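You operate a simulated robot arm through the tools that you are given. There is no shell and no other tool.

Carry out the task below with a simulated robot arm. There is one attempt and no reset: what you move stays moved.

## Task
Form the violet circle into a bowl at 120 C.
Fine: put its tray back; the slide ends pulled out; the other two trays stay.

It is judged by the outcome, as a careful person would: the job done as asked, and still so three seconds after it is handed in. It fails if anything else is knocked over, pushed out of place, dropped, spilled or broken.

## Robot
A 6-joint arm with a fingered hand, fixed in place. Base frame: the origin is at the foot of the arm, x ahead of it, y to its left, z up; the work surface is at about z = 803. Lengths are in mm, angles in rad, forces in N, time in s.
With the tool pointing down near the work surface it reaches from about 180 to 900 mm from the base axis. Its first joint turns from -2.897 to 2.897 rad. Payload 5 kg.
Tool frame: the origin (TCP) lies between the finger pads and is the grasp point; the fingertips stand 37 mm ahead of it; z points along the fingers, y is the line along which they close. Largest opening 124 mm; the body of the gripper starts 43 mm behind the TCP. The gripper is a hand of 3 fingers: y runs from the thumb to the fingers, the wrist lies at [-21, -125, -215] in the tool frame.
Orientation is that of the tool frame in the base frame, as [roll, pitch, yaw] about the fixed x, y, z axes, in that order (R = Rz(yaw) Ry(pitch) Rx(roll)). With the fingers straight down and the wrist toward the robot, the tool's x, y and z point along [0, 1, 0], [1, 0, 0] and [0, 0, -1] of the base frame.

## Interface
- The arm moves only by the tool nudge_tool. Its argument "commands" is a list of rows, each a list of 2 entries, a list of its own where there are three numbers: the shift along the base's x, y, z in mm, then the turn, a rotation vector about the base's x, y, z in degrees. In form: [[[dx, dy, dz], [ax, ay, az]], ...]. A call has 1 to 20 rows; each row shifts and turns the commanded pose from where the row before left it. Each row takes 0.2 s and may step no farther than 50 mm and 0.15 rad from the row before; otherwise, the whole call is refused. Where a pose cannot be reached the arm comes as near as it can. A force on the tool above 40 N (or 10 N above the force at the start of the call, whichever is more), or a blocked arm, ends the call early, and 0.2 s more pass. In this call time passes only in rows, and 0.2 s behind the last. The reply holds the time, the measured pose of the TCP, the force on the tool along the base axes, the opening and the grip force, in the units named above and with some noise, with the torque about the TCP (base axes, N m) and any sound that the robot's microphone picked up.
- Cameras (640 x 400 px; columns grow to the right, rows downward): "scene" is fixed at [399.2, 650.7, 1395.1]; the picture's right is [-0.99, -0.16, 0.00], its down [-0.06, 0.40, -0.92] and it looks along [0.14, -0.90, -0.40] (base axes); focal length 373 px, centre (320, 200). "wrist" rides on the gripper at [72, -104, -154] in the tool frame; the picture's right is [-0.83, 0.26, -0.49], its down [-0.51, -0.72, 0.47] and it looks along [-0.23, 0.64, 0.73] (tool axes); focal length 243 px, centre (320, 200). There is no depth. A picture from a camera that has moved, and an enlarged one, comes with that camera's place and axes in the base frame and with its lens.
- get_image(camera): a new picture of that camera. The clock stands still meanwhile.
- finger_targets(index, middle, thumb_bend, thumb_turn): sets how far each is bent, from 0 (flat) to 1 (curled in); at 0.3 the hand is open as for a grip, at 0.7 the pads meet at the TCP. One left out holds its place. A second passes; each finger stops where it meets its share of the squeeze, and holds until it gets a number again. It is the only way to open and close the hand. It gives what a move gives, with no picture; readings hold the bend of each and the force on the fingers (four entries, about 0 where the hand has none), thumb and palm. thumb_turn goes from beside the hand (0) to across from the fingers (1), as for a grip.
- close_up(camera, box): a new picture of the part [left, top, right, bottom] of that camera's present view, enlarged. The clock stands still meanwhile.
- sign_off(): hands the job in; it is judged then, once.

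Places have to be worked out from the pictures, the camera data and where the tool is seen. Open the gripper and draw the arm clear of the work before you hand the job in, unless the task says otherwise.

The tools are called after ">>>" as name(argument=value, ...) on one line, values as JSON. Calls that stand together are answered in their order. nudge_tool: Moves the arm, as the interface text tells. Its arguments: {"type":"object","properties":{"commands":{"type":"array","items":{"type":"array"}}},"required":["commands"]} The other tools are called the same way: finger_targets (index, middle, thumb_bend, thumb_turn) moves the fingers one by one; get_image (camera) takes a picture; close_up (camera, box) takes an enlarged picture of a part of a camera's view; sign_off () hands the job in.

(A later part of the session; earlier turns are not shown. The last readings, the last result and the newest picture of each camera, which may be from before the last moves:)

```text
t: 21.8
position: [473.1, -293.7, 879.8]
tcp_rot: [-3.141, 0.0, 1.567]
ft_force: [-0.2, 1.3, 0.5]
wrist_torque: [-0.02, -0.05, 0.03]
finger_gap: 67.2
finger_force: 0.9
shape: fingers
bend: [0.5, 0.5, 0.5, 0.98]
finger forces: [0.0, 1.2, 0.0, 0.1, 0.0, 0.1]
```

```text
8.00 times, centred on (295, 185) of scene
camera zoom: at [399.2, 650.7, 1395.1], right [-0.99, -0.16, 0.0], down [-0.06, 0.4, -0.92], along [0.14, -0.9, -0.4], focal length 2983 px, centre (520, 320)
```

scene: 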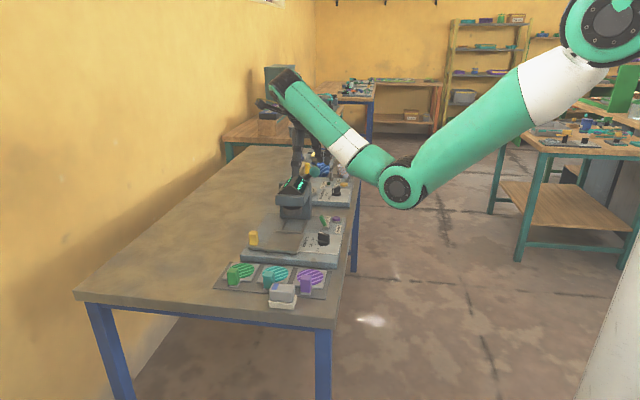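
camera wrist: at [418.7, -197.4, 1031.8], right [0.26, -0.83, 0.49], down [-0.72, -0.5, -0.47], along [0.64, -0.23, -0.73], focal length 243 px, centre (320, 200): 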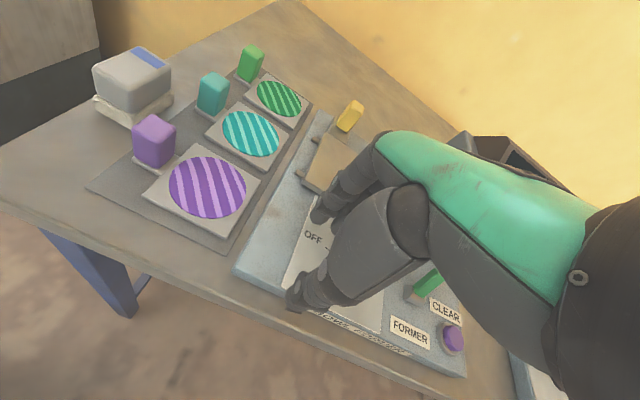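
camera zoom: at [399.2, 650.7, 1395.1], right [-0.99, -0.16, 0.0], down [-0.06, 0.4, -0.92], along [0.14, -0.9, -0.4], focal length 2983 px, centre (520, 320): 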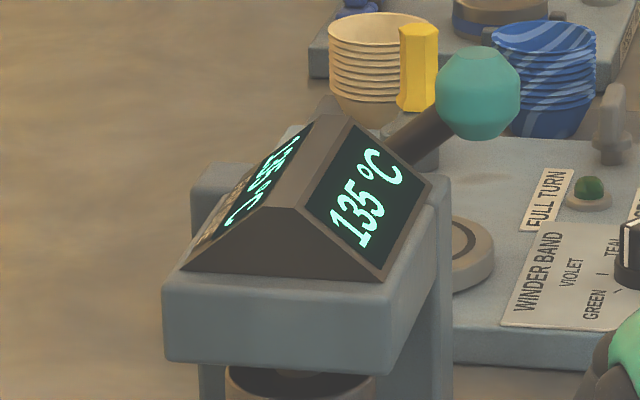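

It is cooling (135 °C). I'll push about 4 mm more and then lift off to see the pointer against the 120 tick.

>>> nudge_tool(commands=[[[0, -4, 0], [0, 0, 0]]])

>>> nudge_tool(commands=[[[0, 15, 0], [0, 0, 0]], [[0, 20, 25], [0, 0, 0]], [[0, 0, 40], [0, 0, 0]]])

>>> close_up(camera="scene", box=[300, 215, 350, 250])

>>> get_image(camera="wrist")

>>> close_up(camera="scene", box=[260, 160, 330, 210])

```text
t: 22.2
position: [474.8, -296.6, 879.0]
tcp_rot: [3.141, 0.0, 1.569]
ft_force: [-1.5, 0.7, 0.6]
wrist_torque: [0.02, -0.01, 0.03]
finger_gap: 67.1
finger_force: 0.7
shape: fingers
bend: [0.5, 0.5, 0.5, 0.98]
finger forces: [0.0, 1.4, 0.1, 0.0, 0.1, 0.0]
```

```text
t: 23.0
position: [472.7, -261.5, 944.1]
tcp_rot: [3.141, 0.0, 1.567]
ft_force: [-0.2, 0.5, -0.1]
wrist_torque: [0.0, -0.03, 0.04]
finger_gap: 67.1
finger_force: 0.0
shape: fingers
bend: [0.5, 0.5, 0.5, 0.98]
finger forces: [0.0, 0.0, 0.1, 0.0, 0.1, 0.0]
```

```text
11.43 times, centred on (325, 232) of scene
camera zoom: at [399.2, 650.7, 1395.1], right [-0.99, -0.16, 0.0], down [-0.06, 0.4, -0.92], along [0.14, -0.9, -0.4], focal length 4262 px, centre (263, -171)
```

zoom: 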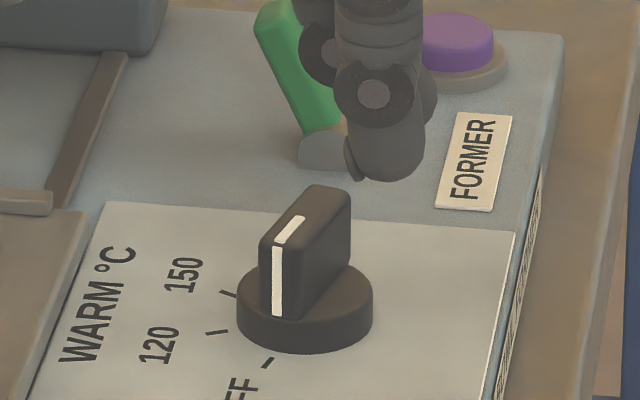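

```text
taken
camera wrist: at [368.4, -186.6, 1097.2], right [0.26, -0.83, 0.49], down [-0.72, -0.5, -0.47], along [0.64, -0.23, -0.73], focal length 243 px, centre (320, 200)
```

wrist: 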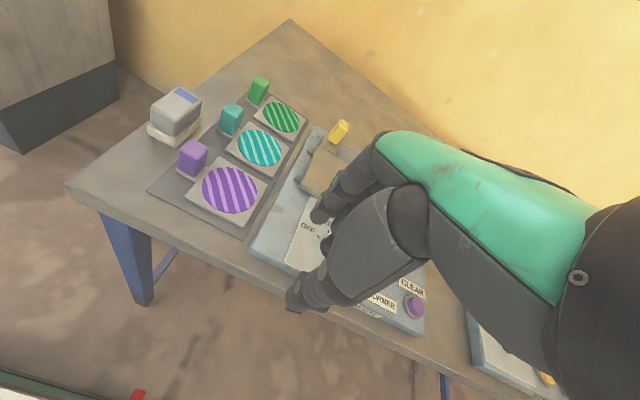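

```text
8.00 times, centred on (295, 185) of scene
camera zoom: at [399.2, 650.7, 1395.1], right [-0.99, -0.16, 0.0], down [-0.06, 0.4, -0.92], along [0.14, -0.9, -0.4], focal length 2983 px, centre (520, 320)
```

zoom: 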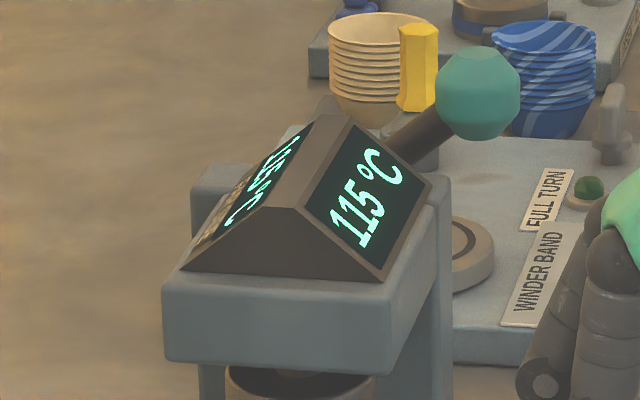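

The display is at 115 °C and still falling, and the pointer's white stripe now lies at about 75°, so it overshot into OFF. I'll go down on the -x side of the pointer end and push it back +x to 120.

>>> nudge_tool(commands=[[[-5, -12, -20], [0, 0, 0]], [[0, 0, -25], [0, 0, 0]], [[0, 0, -19], [0, 0, 0]]])

>>> close_up(camera="scene", box=[300, 215, 350, 250])

```text
t: 23.8
position: [468.1, -272.7, 880.4]
tcp_rot: [-3.141, 0.002, 1.567]
ft_force: [0.6, -0.2, -0.7]
wrist_torque: [0.01, 0.02, -0.01]
finger_gap: 67.1
finger_force: 0.0
shape: fingers
bend: [0.5, 0.5, 0.5, 0.98]
finger forces: [0.0, 0.0, 0.0, 0.1, 0.1, 0.0]
```

```text
11.43 times, centred on (325, 232) of scene
camera zoom: at [399.2, 650.7, 1395.1], right [-0.99, -0.16, 0.0], down [-0.06, 0.4, -0.92], along [0.14, -0.9, -0.4], focal length 4262 px, centre (263, -171)
```

zoom: 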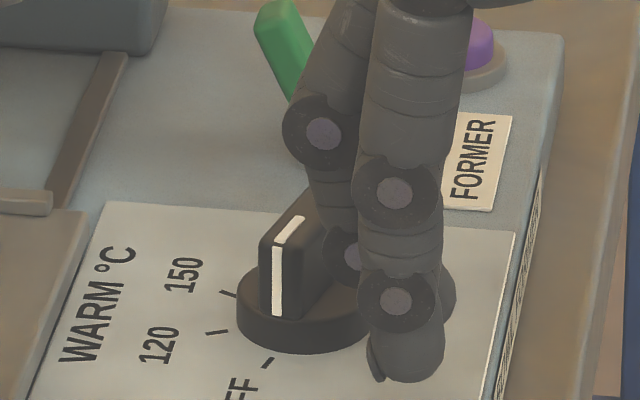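

The finger is on the -x side of the bar, so I'll push +x gradually and check.

>>> nudge_tool(commands=[[[6, 0, 0], [0, 0, 0]], [[6, 0, 0], [0, 0, 0]], [[5, 0, 0], [0, 0, 0]]])

>>> close_up(camera="scene", box=[300, 215, 350, 250])

```text
t: 24.6
position: [486.5, -274.6, 881.4]
tcp_rot: [3.141, -0.001, 1.567]
ft_force: [0.0, 0.7, 1.0]
wrist_torque: [-0.01, -0.05, 0.02]
finger_gap: 67.3
finger_force: 0.5
shape: fingers
bend: [0.5, 0.5, 0.5, 0.98]
finger forces: [0.1, 1.1, 0.0, 0.0, 0.1, 0.0]
```

```text
11.43 times, centred on (325, 232) of scene
camera zoom: at [399.2, 650.7, 1395.1], right [-0.99, -0.16, 0.0], down [-0.06, 0.4, -0.92], along [0.14, -0.9, -0.4], focal length 4262 px, centre (263, -171)
```

zoom: 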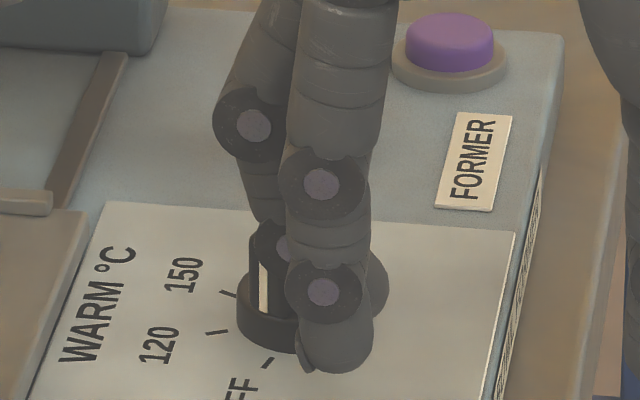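

The pointer is turning back but isn't there yet. I'll push a bit more.

>>> nudge_tool(commands=[[[6, 0, 0], [0, 0, 0]]])

>>> close_up(camera="scene", box=[300, 215, 350, 250])

>>> close_up(camera="scene", box=[260, 160, 330, 210])

```text
t: 25.0
position: [493.4, -274.7, 881.7]
tcp_rot: [3.141, 0.0, 1.567]
ft_force: [0.2, 1.1, 0.2]
wrist_torque: [-0.01, -0.03, -0.01]
finger_gap: 67.4
finger_force: 0.4
shape: fingers
bend: [0.5, 0.5, 0.5, 0.98]
finger forces: [0.0, 0.3, 0.0, 0.0, 0.1, 0.0]
```

```text
11.43 times, centred on (325, 232) of scene
camera zoom: at [399.2, 650.7, 1395.1], right [-0.99, -0.16, 0.0], down [-0.06, 0.4, -0.92], along [0.14, -0.9, -0.4], focal length 4262 px, centre (263, -171)
```

zoom: 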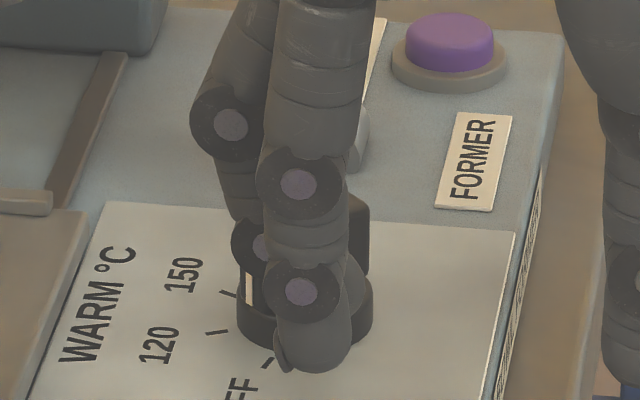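

```text
8.00 times, centred on (295, 185) of scene
camera zoom: at [399.2, 650.7, 1395.1], right [-0.99, -0.16, 0.0], down [-0.06, 0.4, -0.92], along [0.14, -0.9, -0.4], focal length 2983 px, centre (520, 320)
```

zoom: 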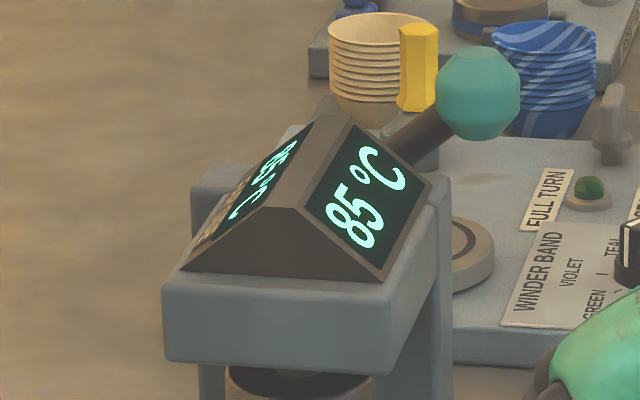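

I'll push 3 mm more, then back off in +y and check the pointer and the temperature trend.

>>> nudge_tool(commands=[[[3, 0, 0], [0, 0, 0]], [[0, 18, 0], [0, 0, 0]], [[0, 18, 30], [0, 0, 0]], [[-20, 0, 40], [0, 0, 0]]])

>>> close_up(camera="scene", box=[300, 215, 350, 250])

>>> close_up(camera="scene", box=[260, 160, 330, 210])

```text
t: 26.0
position: [474.6, -236.7, 951.5]
tcp_rot: [-3.138, 0.0, 1.567]
ft_force: [0.3, 1.0, 0.0]
wrist_torque: [-0.01, 0.01, -0.01]
finger_gap: 67.3
finger_force: 0.0
shape: fingers
bend: [0.5, 0.5, 0.5, 0.98]
finger forces: [0.1, 0.0, 0.1, 0.1, 0.1, 0.0]
```

```text
11.43 times, centred on (325, 232) of scene
camera zoom: at [399.2, 650.7, 1395.1], right [-0.99, -0.16, 0.0], down [-0.06, 0.4, -0.92], along [0.14, -0.9, -0.4], focal length 4262 px, centre (263, -171)
```

zoom: 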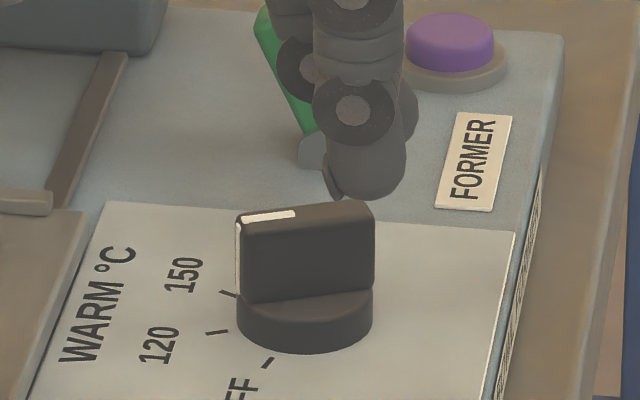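

```text
8.00 times, centred on (295, 185) of scene
camera zoom: at [399.2, 650.7, 1395.1], right [-0.99, -0.16, 0.0], down [-0.06, 0.4, -0.92], along [0.14, -0.9, -0.4], focal length 2983 px, centre (520, 320)
```

zoom: 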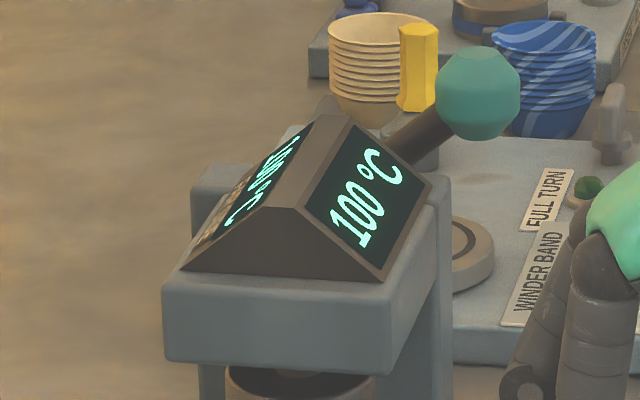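

The temperature is rising again (100 °C) with the pointer about 14° from +x, in the 120 sector. While it settles, I'll move over the violet tray's handle at about (553,-104).

>>> nudge_tool(commands=[[[15, 30, 0], [0, 0, 0]], [[20, 35, 0], [0, 0, 0]], [[22, 35, 0], [0, 0, 0]], [[22, 32, 0], [0, 0, 0]]])

>>> get_image(camera="wrist")

>>> close_up(camera="scene", box=[220, 150, 360, 310])

>>> close_up(camera="scene", box=[260, 160, 330, 210])

```text
t: 27.0
position: [555.7, -105.4, 949.7]
tcp_rot: [3.142, 0.0, 1.567]
ft_force: [-0.5, 0.6, 0.7]
wrist_torque: [0.01, -0.01, -0.01]
finger_gap: 67.1
finger_force: 0.1
shape: fingers
bend: [0.5, 0.5, 0.5, 0.98]
finger forces: [0.0, 0.1, 0.0, 0.0, 0.0, 0.0]
```

```text
taken
camera wrist: at [450.9, -31.5, 1102.8], right [0.26, -0.83, 0.49], down [-0.72, -0.5, -0.47], along [0.64, -0.23, -0.73], focal length 243 px, centre (320, 200)
```

wrist: 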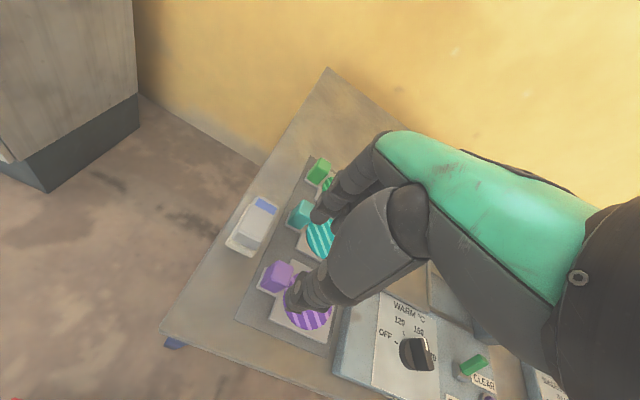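

```text
2.50 times, centred on (290, 230) of scene
camera zoom: at [399.2, 650.7, 1395.1], right [-0.99, -0.16, 0.0], down [-0.06, 0.4, -0.92], along [0.14, -0.9, -0.4], focal length 932 px, centre (395, 125)
```

zoom: 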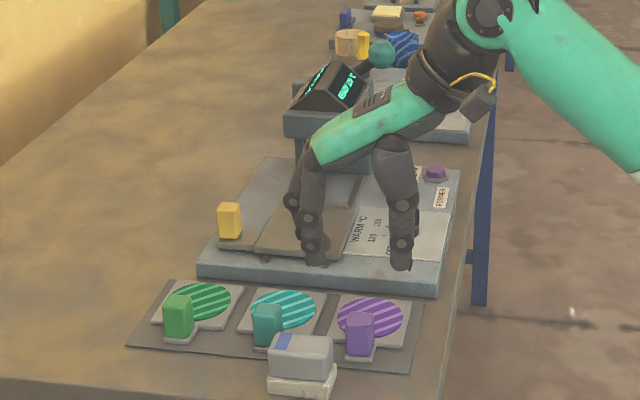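

```text
8.00 times, centred on (295, 185) of scene
camera zoom: at [399.2, 650.7, 1395.1], right [-0.99, -0.16, 0.0], down [-0.06, 0.4, -0.92], along [0.14, -0.9, -0.4], focal length 2983 px, centre (520, 320)
```

zoom: 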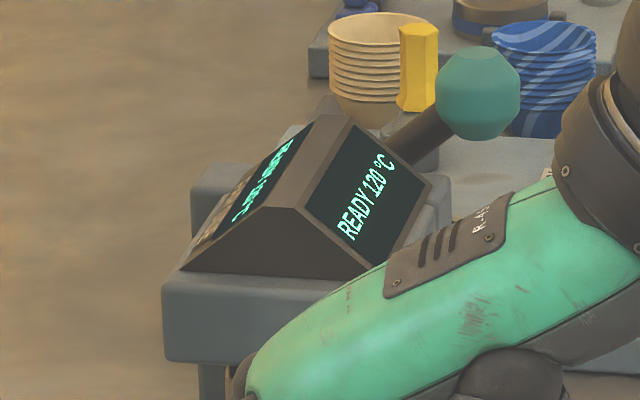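

READY 120 °C is confirmed. I'll zoom in to localize the violet handle and the nearby grey box before descending.

>>> close_up(camera="wrist", box=[210, 180, 350, 350])

>>> close_up(camera="scene", box=[270, 260, 340, 310])

```text
2.35 times, centred on (280, 265) of wrist
camera zoom: at [450.9, -31.5, 1102.8], right [0.26, -0.83, 0.49], down [-0.72, -0.5, -0.47], along [0.64, -0.23, -0.73], focal length 571 px, centre (414, 47)
```

zoom: 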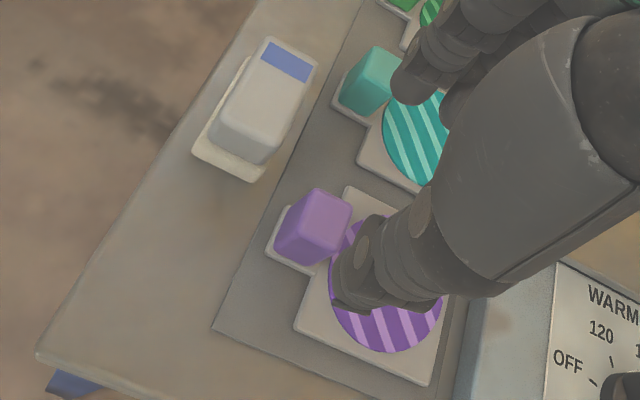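

```text
8.00 times, centred on (305, 285) of scene
camera zoom: at [399.2, 650.7, 1395.1], right [-0.99, -0.16, 0.0], down [-0.06, 0.4, -0.92], along [0.14, -0.9, -0.4], focal length 2983 px, centre (440, -480)
```

zoom: 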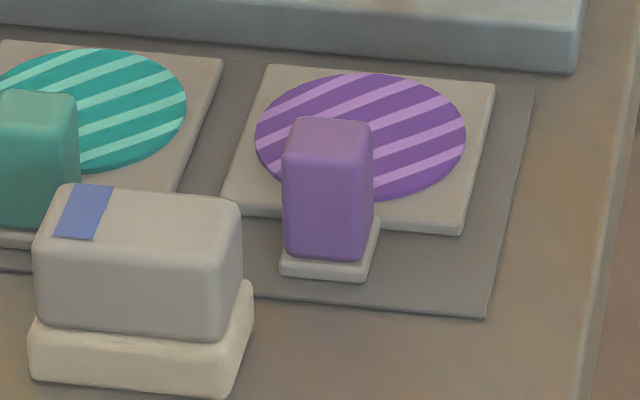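

The handle block is centred near (554,-97) and the grey box's near face is at y≈-66. I'll descend with the TCP at (553,-101) to tip height ~818, leaving clearance to the box.

>>> nudge_tool(commands=[[[-2.5, 4, -30], [0, 0, 0]], [[0, 0, -30], [0, 0, 0]], [[0, 0, -18], [0, 0, 0]], [[0, 0, -12], [0, 0, 0]]])

>>> get_image(camera="wrist")

>>> close_up(camera="scene", box=[250, 230, 350, 310])

```text
t: 28.0
position: [551.8, -103.4, 861.0]
tcp_rot: [-3.14, 0.0, 1.564]
ft_force: [-0.2, -0.8, 1.0]
wrist_torque: [0.03, -0.05, -0.01]
finger_gap: 67.3
finger_force: 0.1
shape: fingers
bend: [0.5, 0.5, 0.5, 0.98]
finger forces: [0.0, 0.0, 0.1, 0.0, 0.0, 0.0]
```

```text
taken
camera wrist: at [447.4, -29.5, 1014.0], right [0.26, -0.83, 0.49], down [-0.72, -0.5, -0.47], along [0.64, -0.23, -0.73], focal length 243 px, centre (320, 200)
```

wrist: 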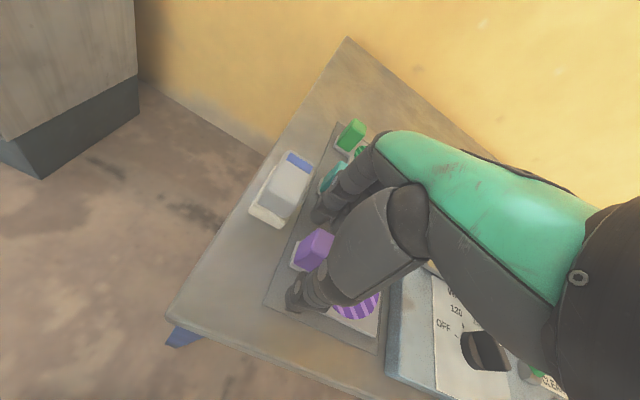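

```text
5.00 times, centred on (300, 270) of scene
camera zoom: at [399.2, 650.7, 1395.1], right [-0.99, -0.16, 0.0], down [-0.06, 0.4, -0.92], along [0.14, -0.9, -0.4], focal length 1864 px, centre (420, -150)
```

zoom: 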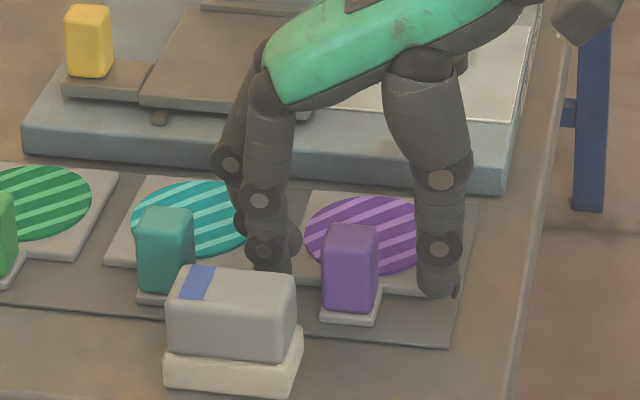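

The handle is centred between the thumb and fingers. I'll go down 5 mm more and close on it.

>>> nudge_tool(commands=[[[0, 1, -5], [0, 0, 0]]])

>>> finger_targets(index=0.72, middle=0.72, thumb_bend=0.72)

>>> close_up(camera="scene", box=[250, 230, 350, 310])

```text
t: 28.4
position: [553.3, -103.1, 854.7]
tcp_rot: [-3.141, 0.0, 1.568]
ft_force: [0.6, 0.4, -0.4]
wrist_torque: [-0.01, 0.0, -0.02]
finger_gap: 67.1
finger_force: 0.0
shape: fingers
bend: [0.5, 0.5, 0.5, 0.98]
finger forces: [0.1, 0.0, 0.0, 0.0, 0.0, 0.0]
```

```text
t: 29.4
position: [551.5, -102.2, 856.0]
tcp_rot: [-3.14, -0.001, 1.567]
ft_force: [0.2, -0.4, 1.0]
wrist_torque: [0.0, 0.02, 0.02]
finger_gap: 26.0
finger_force: 15.4
shape: fingers
bend: [0.71, 0.67, 0.64, 0.96]
finger forces: [9.8, 5.9, 0.0, 0.1, 15.4, 0.0]
```

```text
5.00 times, centred on (300, 270) of scene
camera zoom: at [399.2, 650.7, 1395.1], right [-0.99, -0.16, 0.0], down [-0.06, 0.4, -0.92], along [0.14, -0.9, -0.4], focal length 1864 px, centre (420, -150)
```

zoom: 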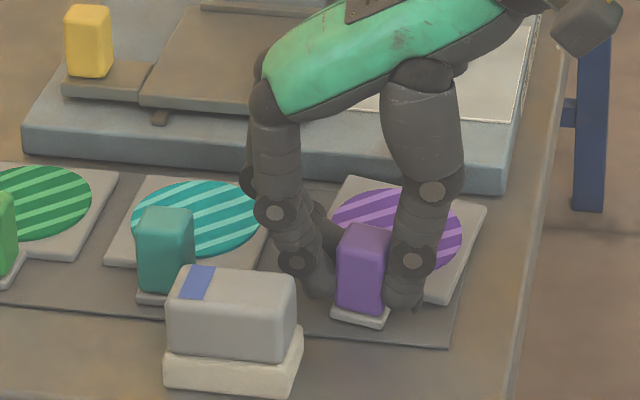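

The handle is held (15 N, both fingers and thumb), but the tray has yawed about -15° in the grip. I'll lift it slowly and check it, planning to compensate by turning the hand.

>>> nudge_tool(commands=[[[0, 0, 10], [0, 0, 0]], [[0, 0, 20], [0, 0, 0]], [[0, 0, 25], [0, 0, 0]], [[0, 0, 25], [0, 0, 0]]])

>>> get_image(camera="wrist")

>>> close_up(camera="scene", box=[240, 180, 380, 310])

```text
t: 30.4
position: [551.5, -102.9, 936.4]
tcp_rot: [3.141, 0.0, 1.568]
ft_force: [-0.9, -0.4, -1.6]
wrist_torque: [0.04, -0.02, -0.01]
finger_gap: 25.8
finger_force: 15.7
shape: fingers
bend: [0.71, 0.67, 0.64, 0.96]
finger forces: [10.0, 5.4, 0.0, 0.0, 15.4, 0.0]
```

```text
taken
camera wrist: at [446.7, -28.0, 1089.7], right [0.26, -0.83, 0.49], down [-0.72, -0.5, -0.47], along [0.64, -0.23, -0.73], focal length 243 px, centre (320, 200)
```

wrist: 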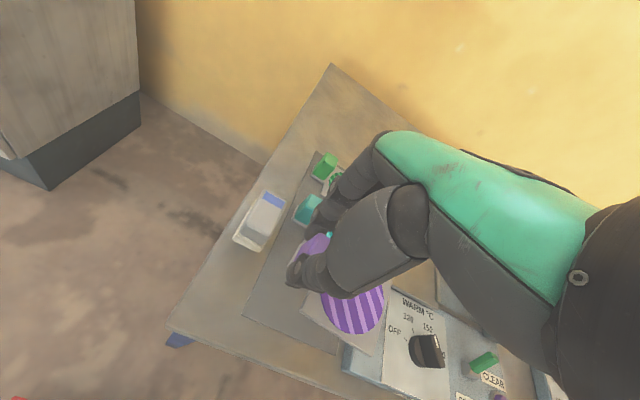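

```text
3.08 times, centred on (310, 245) of scene
camera zoom: at [399.2, 650.7, 1395.1], right [-0.99, -0.16, 0.0], down [-0.06, 0.4, -0.92], along [0.14, -0.9, -0.4], focal length 1147 px, centre (351, 62)
```

zoom: 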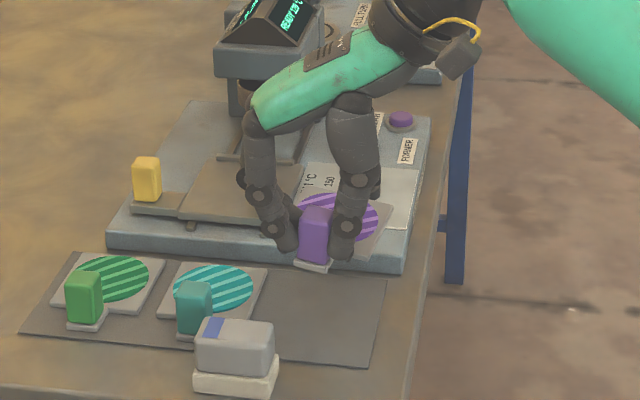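

The tray is up and level. I'll move it over the slide plate (goal for the TCP is about (652,-233)) while turning +16° to square it up.

>>> nudge_tool(commands=[[[10, -10, 5], [0, 0, 2]], [[18, -24, 5], [0, 0, 3]], [[20, -26, 0], [0, 0, 3]], [[20, -26, 0], [0, 0, 3]], [[18, -24, 0], [0, 0, 3]], [[14, -20, 0], [0, 0, 2]]])

>>> get_image(camera="wrist")

>>> close_up(camera="scene", box=[230, 170, 350, 270])

```text
t: 31.8
position: [652.2, -232.5, 947.1]
tcp_rot: [-3.14, 0.001, 1.847]
ft_force: [0.3, -0.1, -0.2]
wrist_torque: [-0.02, -0.01, 0.01]
finger_gap: 25.7
finger_force: 15.2
shape: fingers
bend: [0.71, 0.67, 0.64, 0.96]
finger forces: [10.0, 5.5, 0.0, 0.1, 15.3, 0.1]
```

```text
taken
camera wrist: at [531.2, -189.8, 1099.0], right [0.48, -0.73, 0.49], down [-0.56, -0.68, -0.47], along [0.68, -0.05, -0.73], focal length 243 px, centre (320, 200)
```

wrist: 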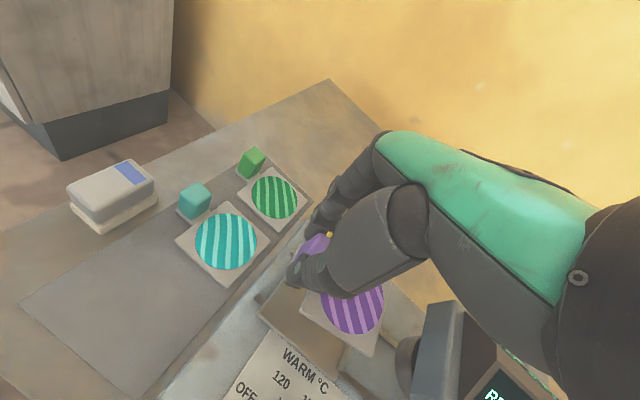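

```text
4.00 times, centred on (290, 220) of scene
camera zoom: at [399.2, 650.7, 1395.1], right [-0.99, -0.16, 0.0], down [-0.06, 0.4, -0.92], along [0.14, -0.9, -0.4], focal length 1492 px, centre (440, 120)
```

zoom: 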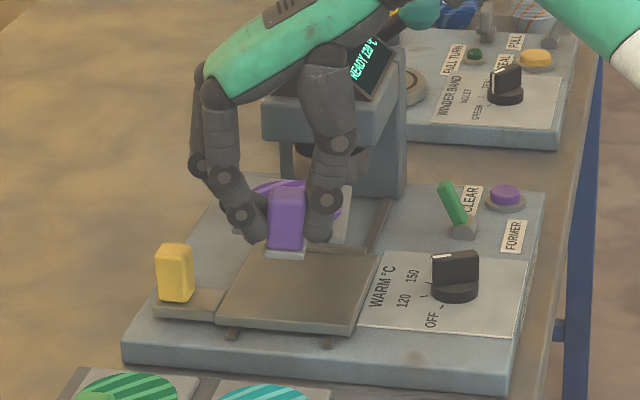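

The tray looks nearly squared. I'll zoom in to compare its edges with the slide plate before lowering.

>>> close_up(camera="wrist", box=[220, 200, 420, 400])

>>> close_up(camera="scene", box=[260, 200, 320, 260])

```text
2.00 times, centred on (320, 300) of wrist
camera zoom: at [531.2, -189.8, 1099.0], right [0.48, -0.73, 0.49], down [-0.56, -0.68, -0.47], along [0.68, -0.05, -0.73], focal length 485 px, centre (320, 0)
```

zoom: 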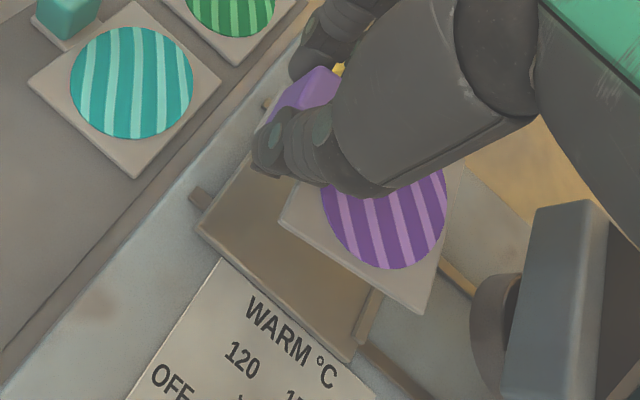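

```text
6.67 times, centred on (290, 230) of scene
camera zoom: at [399.2, 650.7, 1395.1], right [-0.99, -0.16, 0.0], down [-0.06, 0.4, -0.92], along [0.14, -0.9, -0.4], focal length 2486 px, centre (520, 0)
```

zoom: 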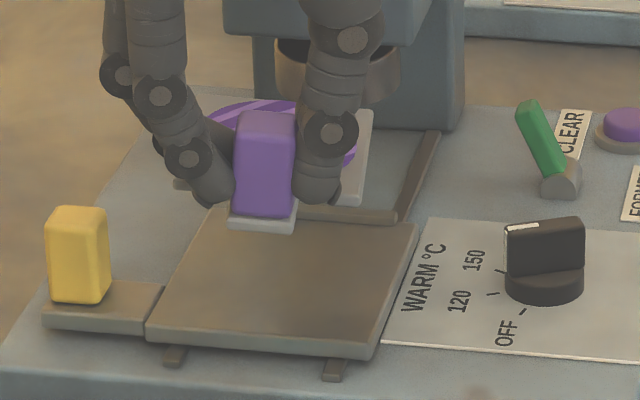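

By both cameras the tray is now about +8° off the plate and roughly 4 mm toward -x. I'll turn back -8°, shift (+4,+3), and lower partway.

>>> nudge_tool(commands=[[[2, 2, 0], [0, 0, -4]], [[2, 1, -10], [0, 0, -4]], [[0, 0, -18], [0, 0, 0]]])

>>> close_up(camera="wrist", box=[220, 200, 420, 400])

>>> close_up(camera="scene", box=[250, 200, 320, 260])

```text
t: 32.6
position: [657.1, -228.3, 918.4]
tcp_rot: [-3.139, 0.0, 1.705]
ft_force: [-1.0, 0.3, -1.3]
wrist_torque: [0.03, -0.02, -0.02]
finger_gap: 26.1
finger_force: 15.3
shape: fingers
bend: [0.71, 0.67, 0.64, 0.96]
finger forces: [9.9, 5.5, 0.0, 0.1, 15.2, 0.0]
```

```text
2.00 times, centred on (320, 300) of wrist
camera zoom: at [542.7, -169.8, 1070.2], right [0.37, -0.79, 0.49], down [-0.65, -0.6, -0.47], along [0.67, -0.14, -0.73], focal length 485 px, centre (320, 0)
```

zoom: 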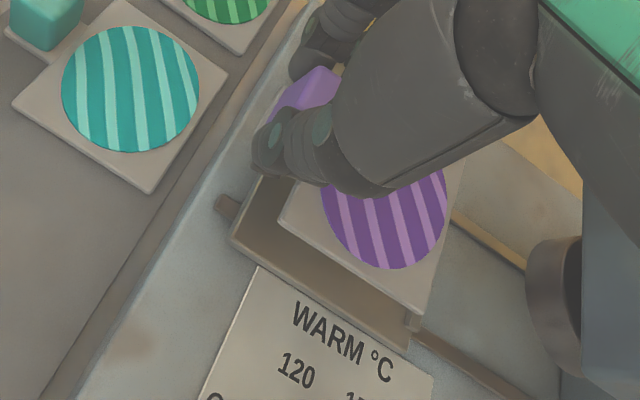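

```text
6.67 times, centred on (285, 230) of scene
camera zoom: at [399.2, 650.7, 1395.1], right [-0.99, -0.16, 0.0], down [-0.06, 0.4, -0.92], along [0.14, -0.9, -0.4], focal length 2486 px, centre (553, 0)
```

zoom: 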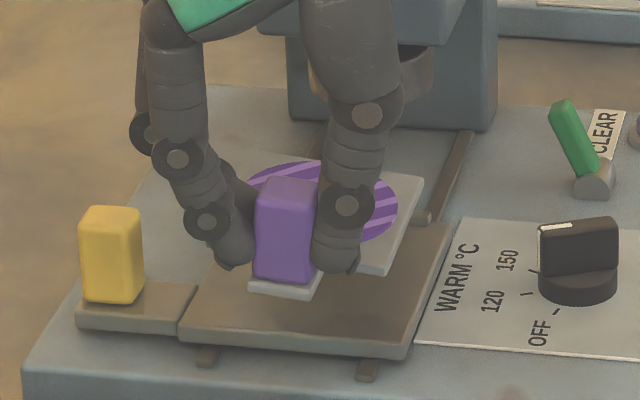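

The tray is now parallel and nearly centred over the plate. I'll adjust (+2,-3) and lower gently until it rests.

>>> nudge_tool(commands=[[[2, -3, -8], [0, 0, 0]], [[0, 0, -8], [0, 0, 0]], [[0, 0, -4], [0, 0, 0]], [[0, 0, -4], [0, 0, 0]]])

>>> close_up(camera="scene", box=[250, 200, 320, 260])

```text
t: 33.6
position: [658.0, -232.6, 893.6]
tcp_rot: [-3.142, -0.001, 1.707]
ft_force: [-0.8, 0.2, -1.4]
wrist_torque: [-0.02, 0.02, 0.01]
finger_gap: 25.9
finger_force: 16.1
shape: fingers
bend: [0.71, 0.67, 0.64, 0.96]
finger forces: [10.0, 5.5, 0.0, 0.1, 15.3, 0.0]
```

```text
6.67 times, centred on (285, 230) of scene
camera zoom: at [399.2, 650.7, 1395.1], right [-0.99, -0.16, 0.0], down [-0.06, 0.4, -0.92], along [0.14, -0.9, -0.4], focal length 2486 px, centre (553, 0)
```

zoom: 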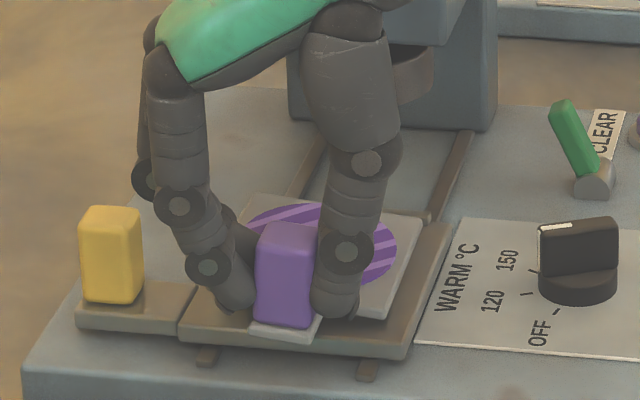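

It's close above the plate, so I'll lower in small steps until there's contact force.

>>> nudge_tool(commands=[[[0, 0, -2], [0, 0, 0]], [[0, 0, -2], [0, 0, 0]]])

>>> nudge_tool(commands=[[[0, 0, -2], [0, 0, 0]], [[0, 0, -2], [0, 0, 0]]])

>>> close_up(camera="scene", box=[250, 200, 320, 260])

```text
t: 34.2
position: [659.0, -232.9, 889.8]
tcp_rot: [3.141, 0.0, 1.706]
ft_force: [0.3, 0.5, 1.7]
wrist_torque: [-0.04, 0.07, 0.01]
finger_gap: 26.0
finger_force: 15.2
shape: fingers
bend: [0.71, 0.67, 0.64, 0.96]
finger forces: [9.9, 5.8, 0.1, 0.0, 15.2, 0.0]
```

```text
t: 34.8
position: [658.4, -232.7, 886.5]
tcp_rot: [3.14, 0.002, 1.707]
ft_force: [1.6, 0.1, 7.6]
wrist_torque: [0.02, 0.11, 0.03]
finger_gap: 25.5
finger_force: 16.5
shape: fingers
bend: [0.71, 0.71, 0.64, 0.96]
finger forces: [9.8, 7.5, 0.0, 0.0, 15.5, 0.0]
```

```text
6.67 times, centred on (285, 230) of scene
camera zoom: at [399.2, 650.7, 1395.1], right [-0.99, -0.16, 0.0], down [-0.06, 0.4, -0.92], along [0.14, -0.9, -0.4], focal length 2486 px, centre (553, 0)
```

zoom: 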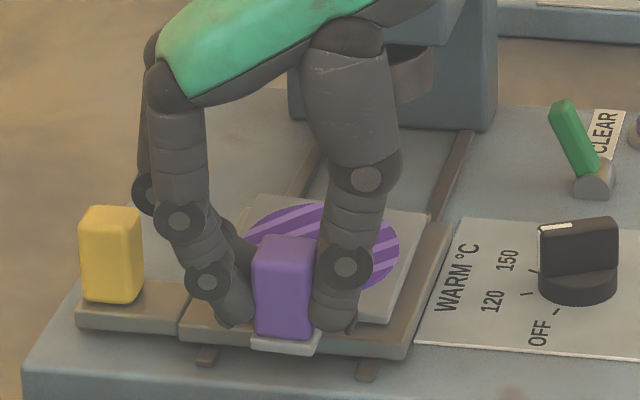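

The tray rests on the plate (contact 7.6 N). I'll release it.

>>> finger_targets(index=0.5, middle=0.5, thumb_bend=0.5)

>>> nudge_tool(commands=[[[0, 0, 20], [0, 0, 0]], [[0, 0, 40], [0, 0, 0]], [[0, 0, 40], [0, 0, 0]]])

>>> get_image(camera="wrist")

>>> close_up(camera="scene", box=[240, 190, 340, 270])

```text
t: 35.8
position: [657.9, -232.8, 885.7]
tcp_rot: [-3.141, 0.001, 1.705]
ft_force: [0.3, -0.9, 0.4]
wrist_torque: [0.01, -0.03, 0.01]
finger_gap: 67.4
finger_force: 0.2
shape: fingers
bend: [0.5, 0.5, 0.5, 0.97]
finger forces: [0.0, 0.1, 0.0, 0.0, 0.0, 0.0]
```

```text
t: 36.6
position: [656.6, -231.8, 985.1]
tcp_rot: [-3.141, -0.001, 1.704]
ft_force: [-1.2, 0.0, -0.2]
wrist_torque: [-0.01, 0.0, 0.03]
finger_gap: 67.3
finger_force: 0.0
shape: fingers
bend: [0.5, 0.5, 0.5, 0.97]
finger forces: [0.0, 0.0, 0.0, 0.1, 0.0, 0.0]
```

```text
taken
camera wrist: at [543.2, -173.3, 1138.4], right [0.37, -0.79, 0.49], down [-0.65, -0.6, -0.47], along [0.67, -0.14, -0.73], focal length 243 px, centre (320, 200)
```

wrist: 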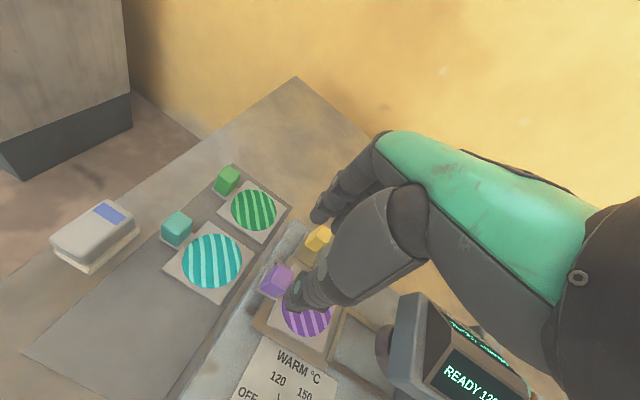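

```text
5.00 times, centred on (290, 230) of scene
camera zoom: at [399.2, 650.7, 1395.1], right [-0.99, -0.16, 0.0], down [-0.06, 0.4, -0.92], along [0.14, -0.9, -0.4], focal length 1864 px, centre (470, 50)
```

zoom: 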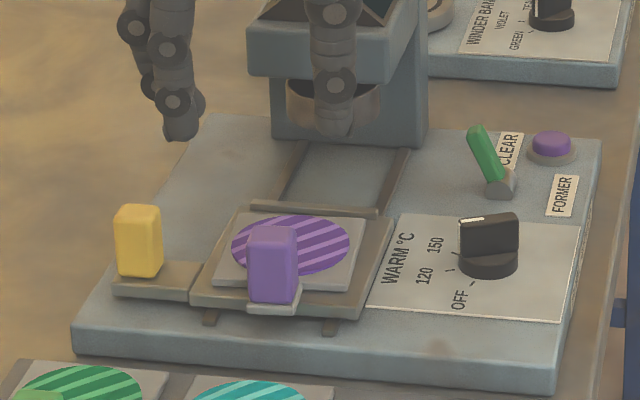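

The tray sits squarely on the slide plate. The yellow slide handle is at about (732,-249), so I'll rotate the hand to wrist-toward-+y while moving over it.

>>> nudge_tool(commands=[[[6.4, -1.4, 0], [0, 0, -8.15]], [[6.4, -1.4, 0], [0, 0, -8.15]], [[6.4, -1.4, 0], [0, 0, -8.15]], [[6.4, -1.4, 0], [0, 0, -8.15]], [[6.4, -1.4, 0], [0, 0, -8.15]], [[6.4, -1.4, 0], [0, 0, -8.15]], [[6.4, -1.4, 0], [0, 0, -8.15]], [[6.4, -1.4, 0], [0, 0, -8.15]], [[6.4, -1.4, 0], [0, 0, -8.15]], [[6.4, -1.4, 0], [0, 0, -8.15]], [[6.4, -1.4, 0], [0, 0, -8.15]], [[6.4, -1.4, 0], [0, 0, -8.15]]])

>>> get_image(camera="wrist")

>>> close_up(camera="scene", box=[200, 120, 360, 280])

```text
t: 39.2
position: [734.5, -249.0, 984.3]
tcp_rot: [3.141, 0.0, -0.004]
ft_force: [-0.6, 0.5, -0.4]
wrist_torque: [0.05, -0.04, 0.04]
finger_gap: 66.9
finger_force: 0.1
shape: fingers
bend: [0.5, 0.5, 0.5, 0.97]
finger forces: [0.0, 0.1, 0.0, 0.0, 0.0, 0.0]
```

```text
taken
camera wrist: at [805.6, -143.8, 1138.2], right [-0.83, -0.26, 0.49], down [-0.5, 0.72, -0.47], along [-0.23, -0.64, -0.73], focal length 243 px, centre (320, 200)
```

wrist: 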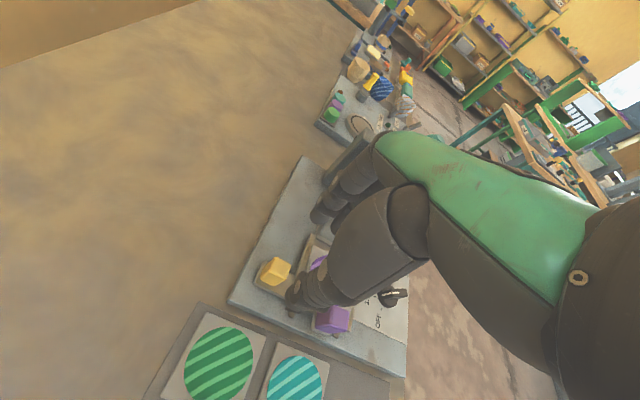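

```text
2.50 times, centred on (280, 200) of scene
camera zoom: at [399.2, 650.7, 1395.1], right [-0.99, -0.16, 0.0], down [-0.06, 0.4, -0.92], along [0.14, -0.9, -0.4], focal length 932 px, centre (420, 200)
```

zoom: 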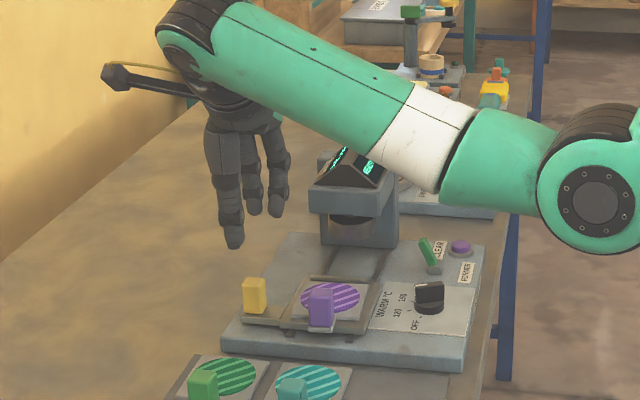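

The pose is fully reached, directly over the yellow handle. I'll descend to tip height ~855, watching force.

>>> nudge_tool(commands=[[[0, 0, -30], [0, 0, 0]], [[0, 0, -30], [0, 0, 0]], [[0, 0, -20], [0, 0, 0]], [[0, 0, -10], [0, 0, 0]]])

>>> get_image(camera="wrist")

>>> close_up(camera="scene", box=[220, 150, 340, 270])

```text
t: 40.2
position: [732.4, -249.6, 894.7]
tcp_rot: [3.14, 0.0, 0.0]
ft_force: [0.7, 0.5, 0.2]
wrist_torque: [-0.02, -0.01, 0.02]
finger_gap: 67.3
finger_force: 0.1
shape: fingers
bend: [0.5, 0.5, 0.5, 0.97]
finger forces: [0.0, 0.0, 0.1, 0.1, 0.0, 0.0]
```

```text
taken
camera wrist: at [806.1, -144.4, 1048.5], right [-0.83, -0.26, 0.49], down [-0.51, 0.72, -0.47], along [-0.23, -0.64, -0.73], focal length 243 px, centre (320, 200)
```

wrist: 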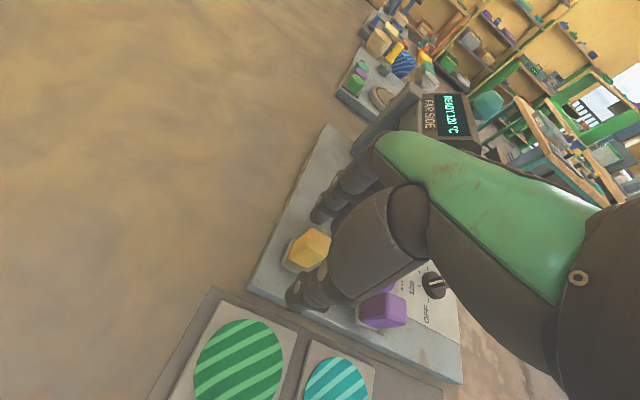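

```text
3.33 times, centred on (280, 210) of scene
camera zoom: at [399.2, 650.7, 1395.1], right [-0.99, -0.16, 0.0], down [-0.06, 0.4, -0.92], along [0.14, -0.9, -0.4], focal length 1243 px, centre (453, 167)
```

zoom: 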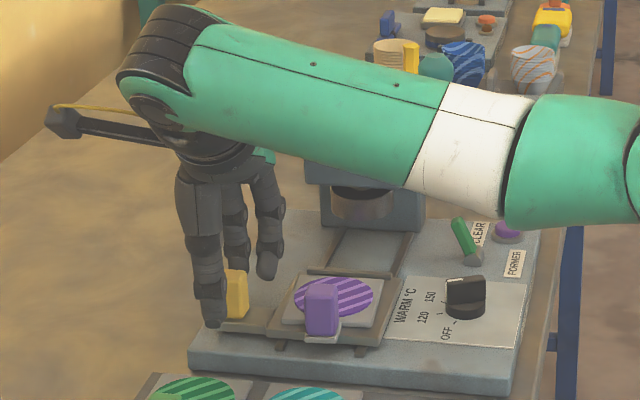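

The handle lies between the thumb (+y side) and the fingers (-y side). I'll shift -3 in x, lower 5 mm, and close on it.

>>> nudge_tool(commands=[[[-2, 0, -5], [0, 0, 0]]])

>>> finger_targets(index=0.7, middle=0.7, thumb_bend=0.7)

>>> close_up(camera="scene", box=[220, 150, 340, 270])

```text
t: 40.6
position: [732.7, -250.0, 890.5]
tcp_rot: [3.141, 0.001, 0.0]
ft_force: [-0.7, -0.1, 0.3]
wrist_torque: [0.01, 0.01, 0.02]
finger_gap: 67.4
finger_force: 0.1
shape: fingers
bend: [0.5, 0.5, 0.5, 0.97]
finger forces: [0.0, 0.1, 0.0, 0.0, 0.0, 0.1]
```

```text
t: 41.6
position: [731.2, -249.2, 889.7]
tcp_rot: [-3.141, 0.0, -0.003]
ft_force: [-0.9, -9.6, -3.2]
wrist_torque: [-0.25, 0.07, -0.11]
finger_gap: 23.4
finger_force: 6.4
shape: fingers
bend: [0.61, 0.7, 0.68, 0.97]
finger forces: [10.8, 0.0, 0.0, 0.0, 1.7, 0.0]
```

```text
3.33 times, centred on (280, 210) of scene
camera zoom: at [399.2, 650.7, 1395.1], right [-0.99, -0.16, 0.0], down [-0.06, 0.4, -0.92], along [0.14, -0.9, -0.4], focal length 1243 px, centre (453, 167)
```

zoom: 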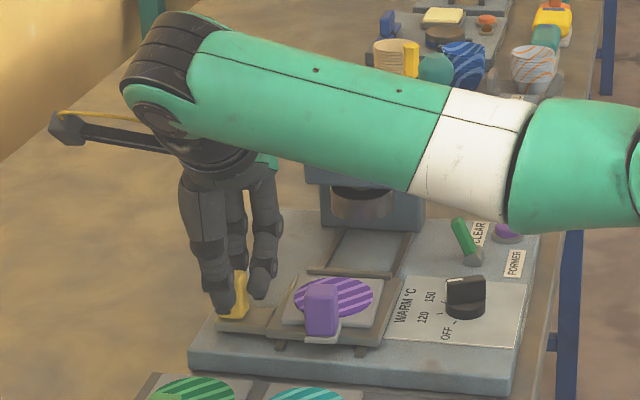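

The thumb is behind the handle and the index in front, so I'll push the slide in -y gently and watch the forces.

>>> nudge_tool(commands=[[[0, -6, 0], [0, 0, 0]], [[0, -8, 0], [0, 0, 0]], [[0, -8, 0], [0, 0, 0]], [[0, -8, 0], [0, 0, 0]]])

>>> close_up(camera="scene", box=[220, 150, 340, 270])

```text
t: 42.6
position: [732.9, -278.5, 889.7]
tcp_rot: [3.141, -0.002, -0.001]
ft_force: [-0.1, 0.0, -2.2]
wrist_torque: [0.05, 0.04, -0.01]
finger_gap: 22.9
finger_force: 6.2
shape: fingers
bend: [0.64, 0.7, 0.66, 0.97]
finger forces: [5.8, 0.0, 0.0, 0.0, 6.3, 0.0]
```

```text
3.33 times, centred on (280, 210) of scene
camera zoom: at [399.2, 650.7, 1395.1], right [-0.99, -0.16, 0.0], down [-0.06, 0.4, -0.92], along [0.14, -0.9, -0.4], focal length 1243 px, centre (453, 167)
```

zoom: 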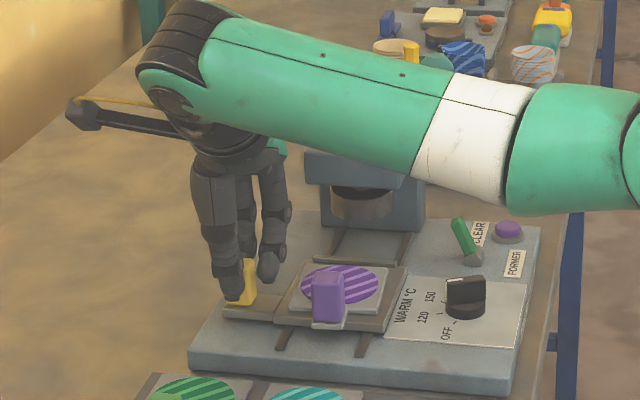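

The slide and tray move together with little force. I'll continue in.

>>> nudge_tool(commands=[[[0, -8, 0], [0, 0, 0]], [[0, -8, 0], [0, 0, 0]], [[0, -8, 0], [0, 0, 0]], [[0, -8, 0], [0, 0, 0]], [[0, -8, 0], [0, 0, 0]], [[0, -8, 0], [0, 0, 0]]])

>>> close_up(camera="scene", box=[220, 150, 340, 270])

>>> get_image(camera="wrist")

```text
t: 44.0
position: [733.5, -327.8, 890.5]
tcp_rot: [-3.141, 0.001, -0.001]
ft_force: [-1.0, -0.9, -1.6]
wrist_torque: [0.03, -0.01, -0.01]
finger_gap: 23.0
finger_force: 6.6
shape: fingers
bend: [0.64, 0.7, 0.66, 0.97]
finger forces: [5.9, 0.0, 0.1, 0.0, 5.9, 0.0]
```

```text
3.33 times, centred on (280, 210) of scene
camera zoom: at [399.2, 650.7, 1395.1], right [-0.99, -0.16, 0.0], down [-0.06, 0.4, -0.92], along [0.14, -0.9, -0.4], focal length 1243 px, centre (453, 167)
```

zoom: 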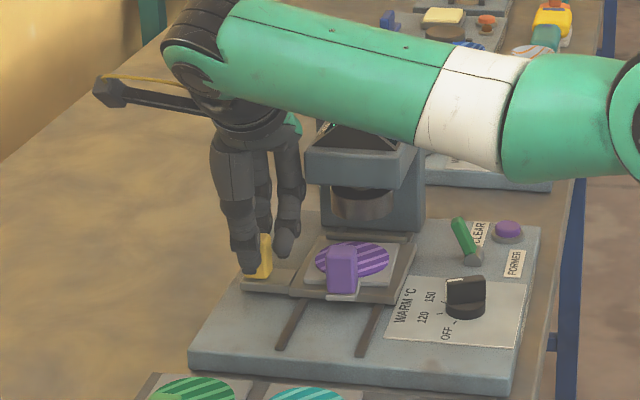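

```text
taken
camera wrist: at [804.7, -222.4, 1043.5], right [-0.83, -0.26, 0.49], down [-0.51, 0.72, -0.47], along [-0.23, -0.64, -0.73], focal length 243 px, centre (320, 200)
```

wrist: 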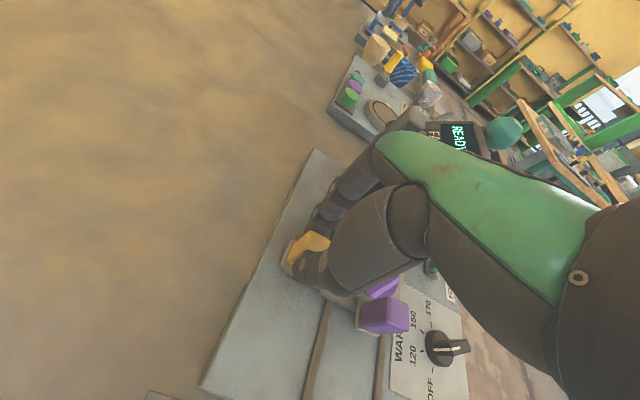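

The middle finger's side is nearly in line with the head's side (x≈698), and the handle is further +x than the TCP. I'll loosen, shift +10 mm in x, and regrip before going deeper.

>>> finger_targets(index=0.55, middle=0.55, thumb_bend=0.57)

>>> nudge_tool(commands=[[[5, 0, 0], [0, 0, 0]], [[6, 0, 0], [0, 0, 0]]])

>>> finger_targets(index=0.7, middle=0.7, thumb_bend=0.7)

>>> close_up(camera="scene", box=[240, 160, 320, 240])

```text
t: 45.0
position: [732.2, -328.5, 890.8]
tcp_rot: [3.141, 0.001, 0.002]
ft_force: [-0.2, -0.3, -1.0]
wrist_torque: [-0.01, -0.01, 0.02]
finger_gap: 50.2
finger_force: 0.2
shape: fingers
bend: [0.55, 0.55, 0.56, 0.97]
finger forces: [0.1, 0.1, 0.0, 0.1, 0.0, 0.0]
```

```text
t: 45.6
position: [744.7, -327.3, 890.4]
tcp_rot: [3.14, 0.0, 0.0]
ft_force: [-0.3, 0.0, -0.1]
wrist_torque: [-0.01, -0.01, 0.0]
finger_gap: 50.1
finger_force: 0.0
shape: fingers
bend: [0.55, 0.55, 0.56, 0.97]
finger forces: [0.0, 0.1, 0.0, 0.0, 0.0, 0.1]
```

```text
t: 46.6
position: [745.2, -327.6, 890.5]
tcp_rot: [-3.141, 0.002, -0.001]
ft_force: [0.6, -0.8, -1.9]
wrist_torque: [0.04, -0.02, 0.1]
finger_gap: 22.6
finger_force: 8.9
shape: fingers
bend: [0.66, 0.66, 0.65, 0.97]
finger forces: [3.8, 4.8, 0.1, 0.0, 8.4, 0.0]
```

```text
5.00 times, centred on (280, 200) of scene
camera zoom: at [399.2, 650.7, 1395.1], right [-0.99, -0.16, 0.0], down [-0.06, 0.4, -0.92], along [0.14, -0.9, -0.4], focal length 1864 px, centre (520, 200)
```

zoom: 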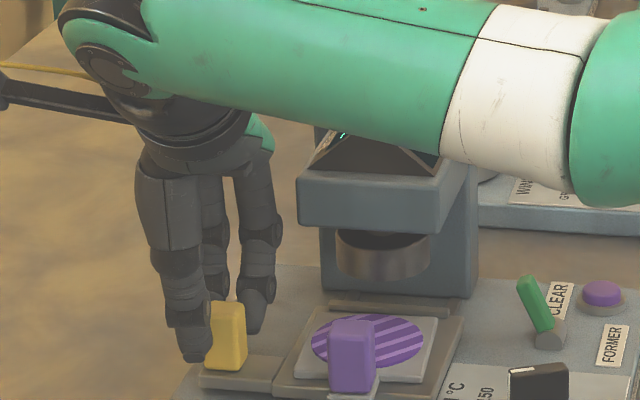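

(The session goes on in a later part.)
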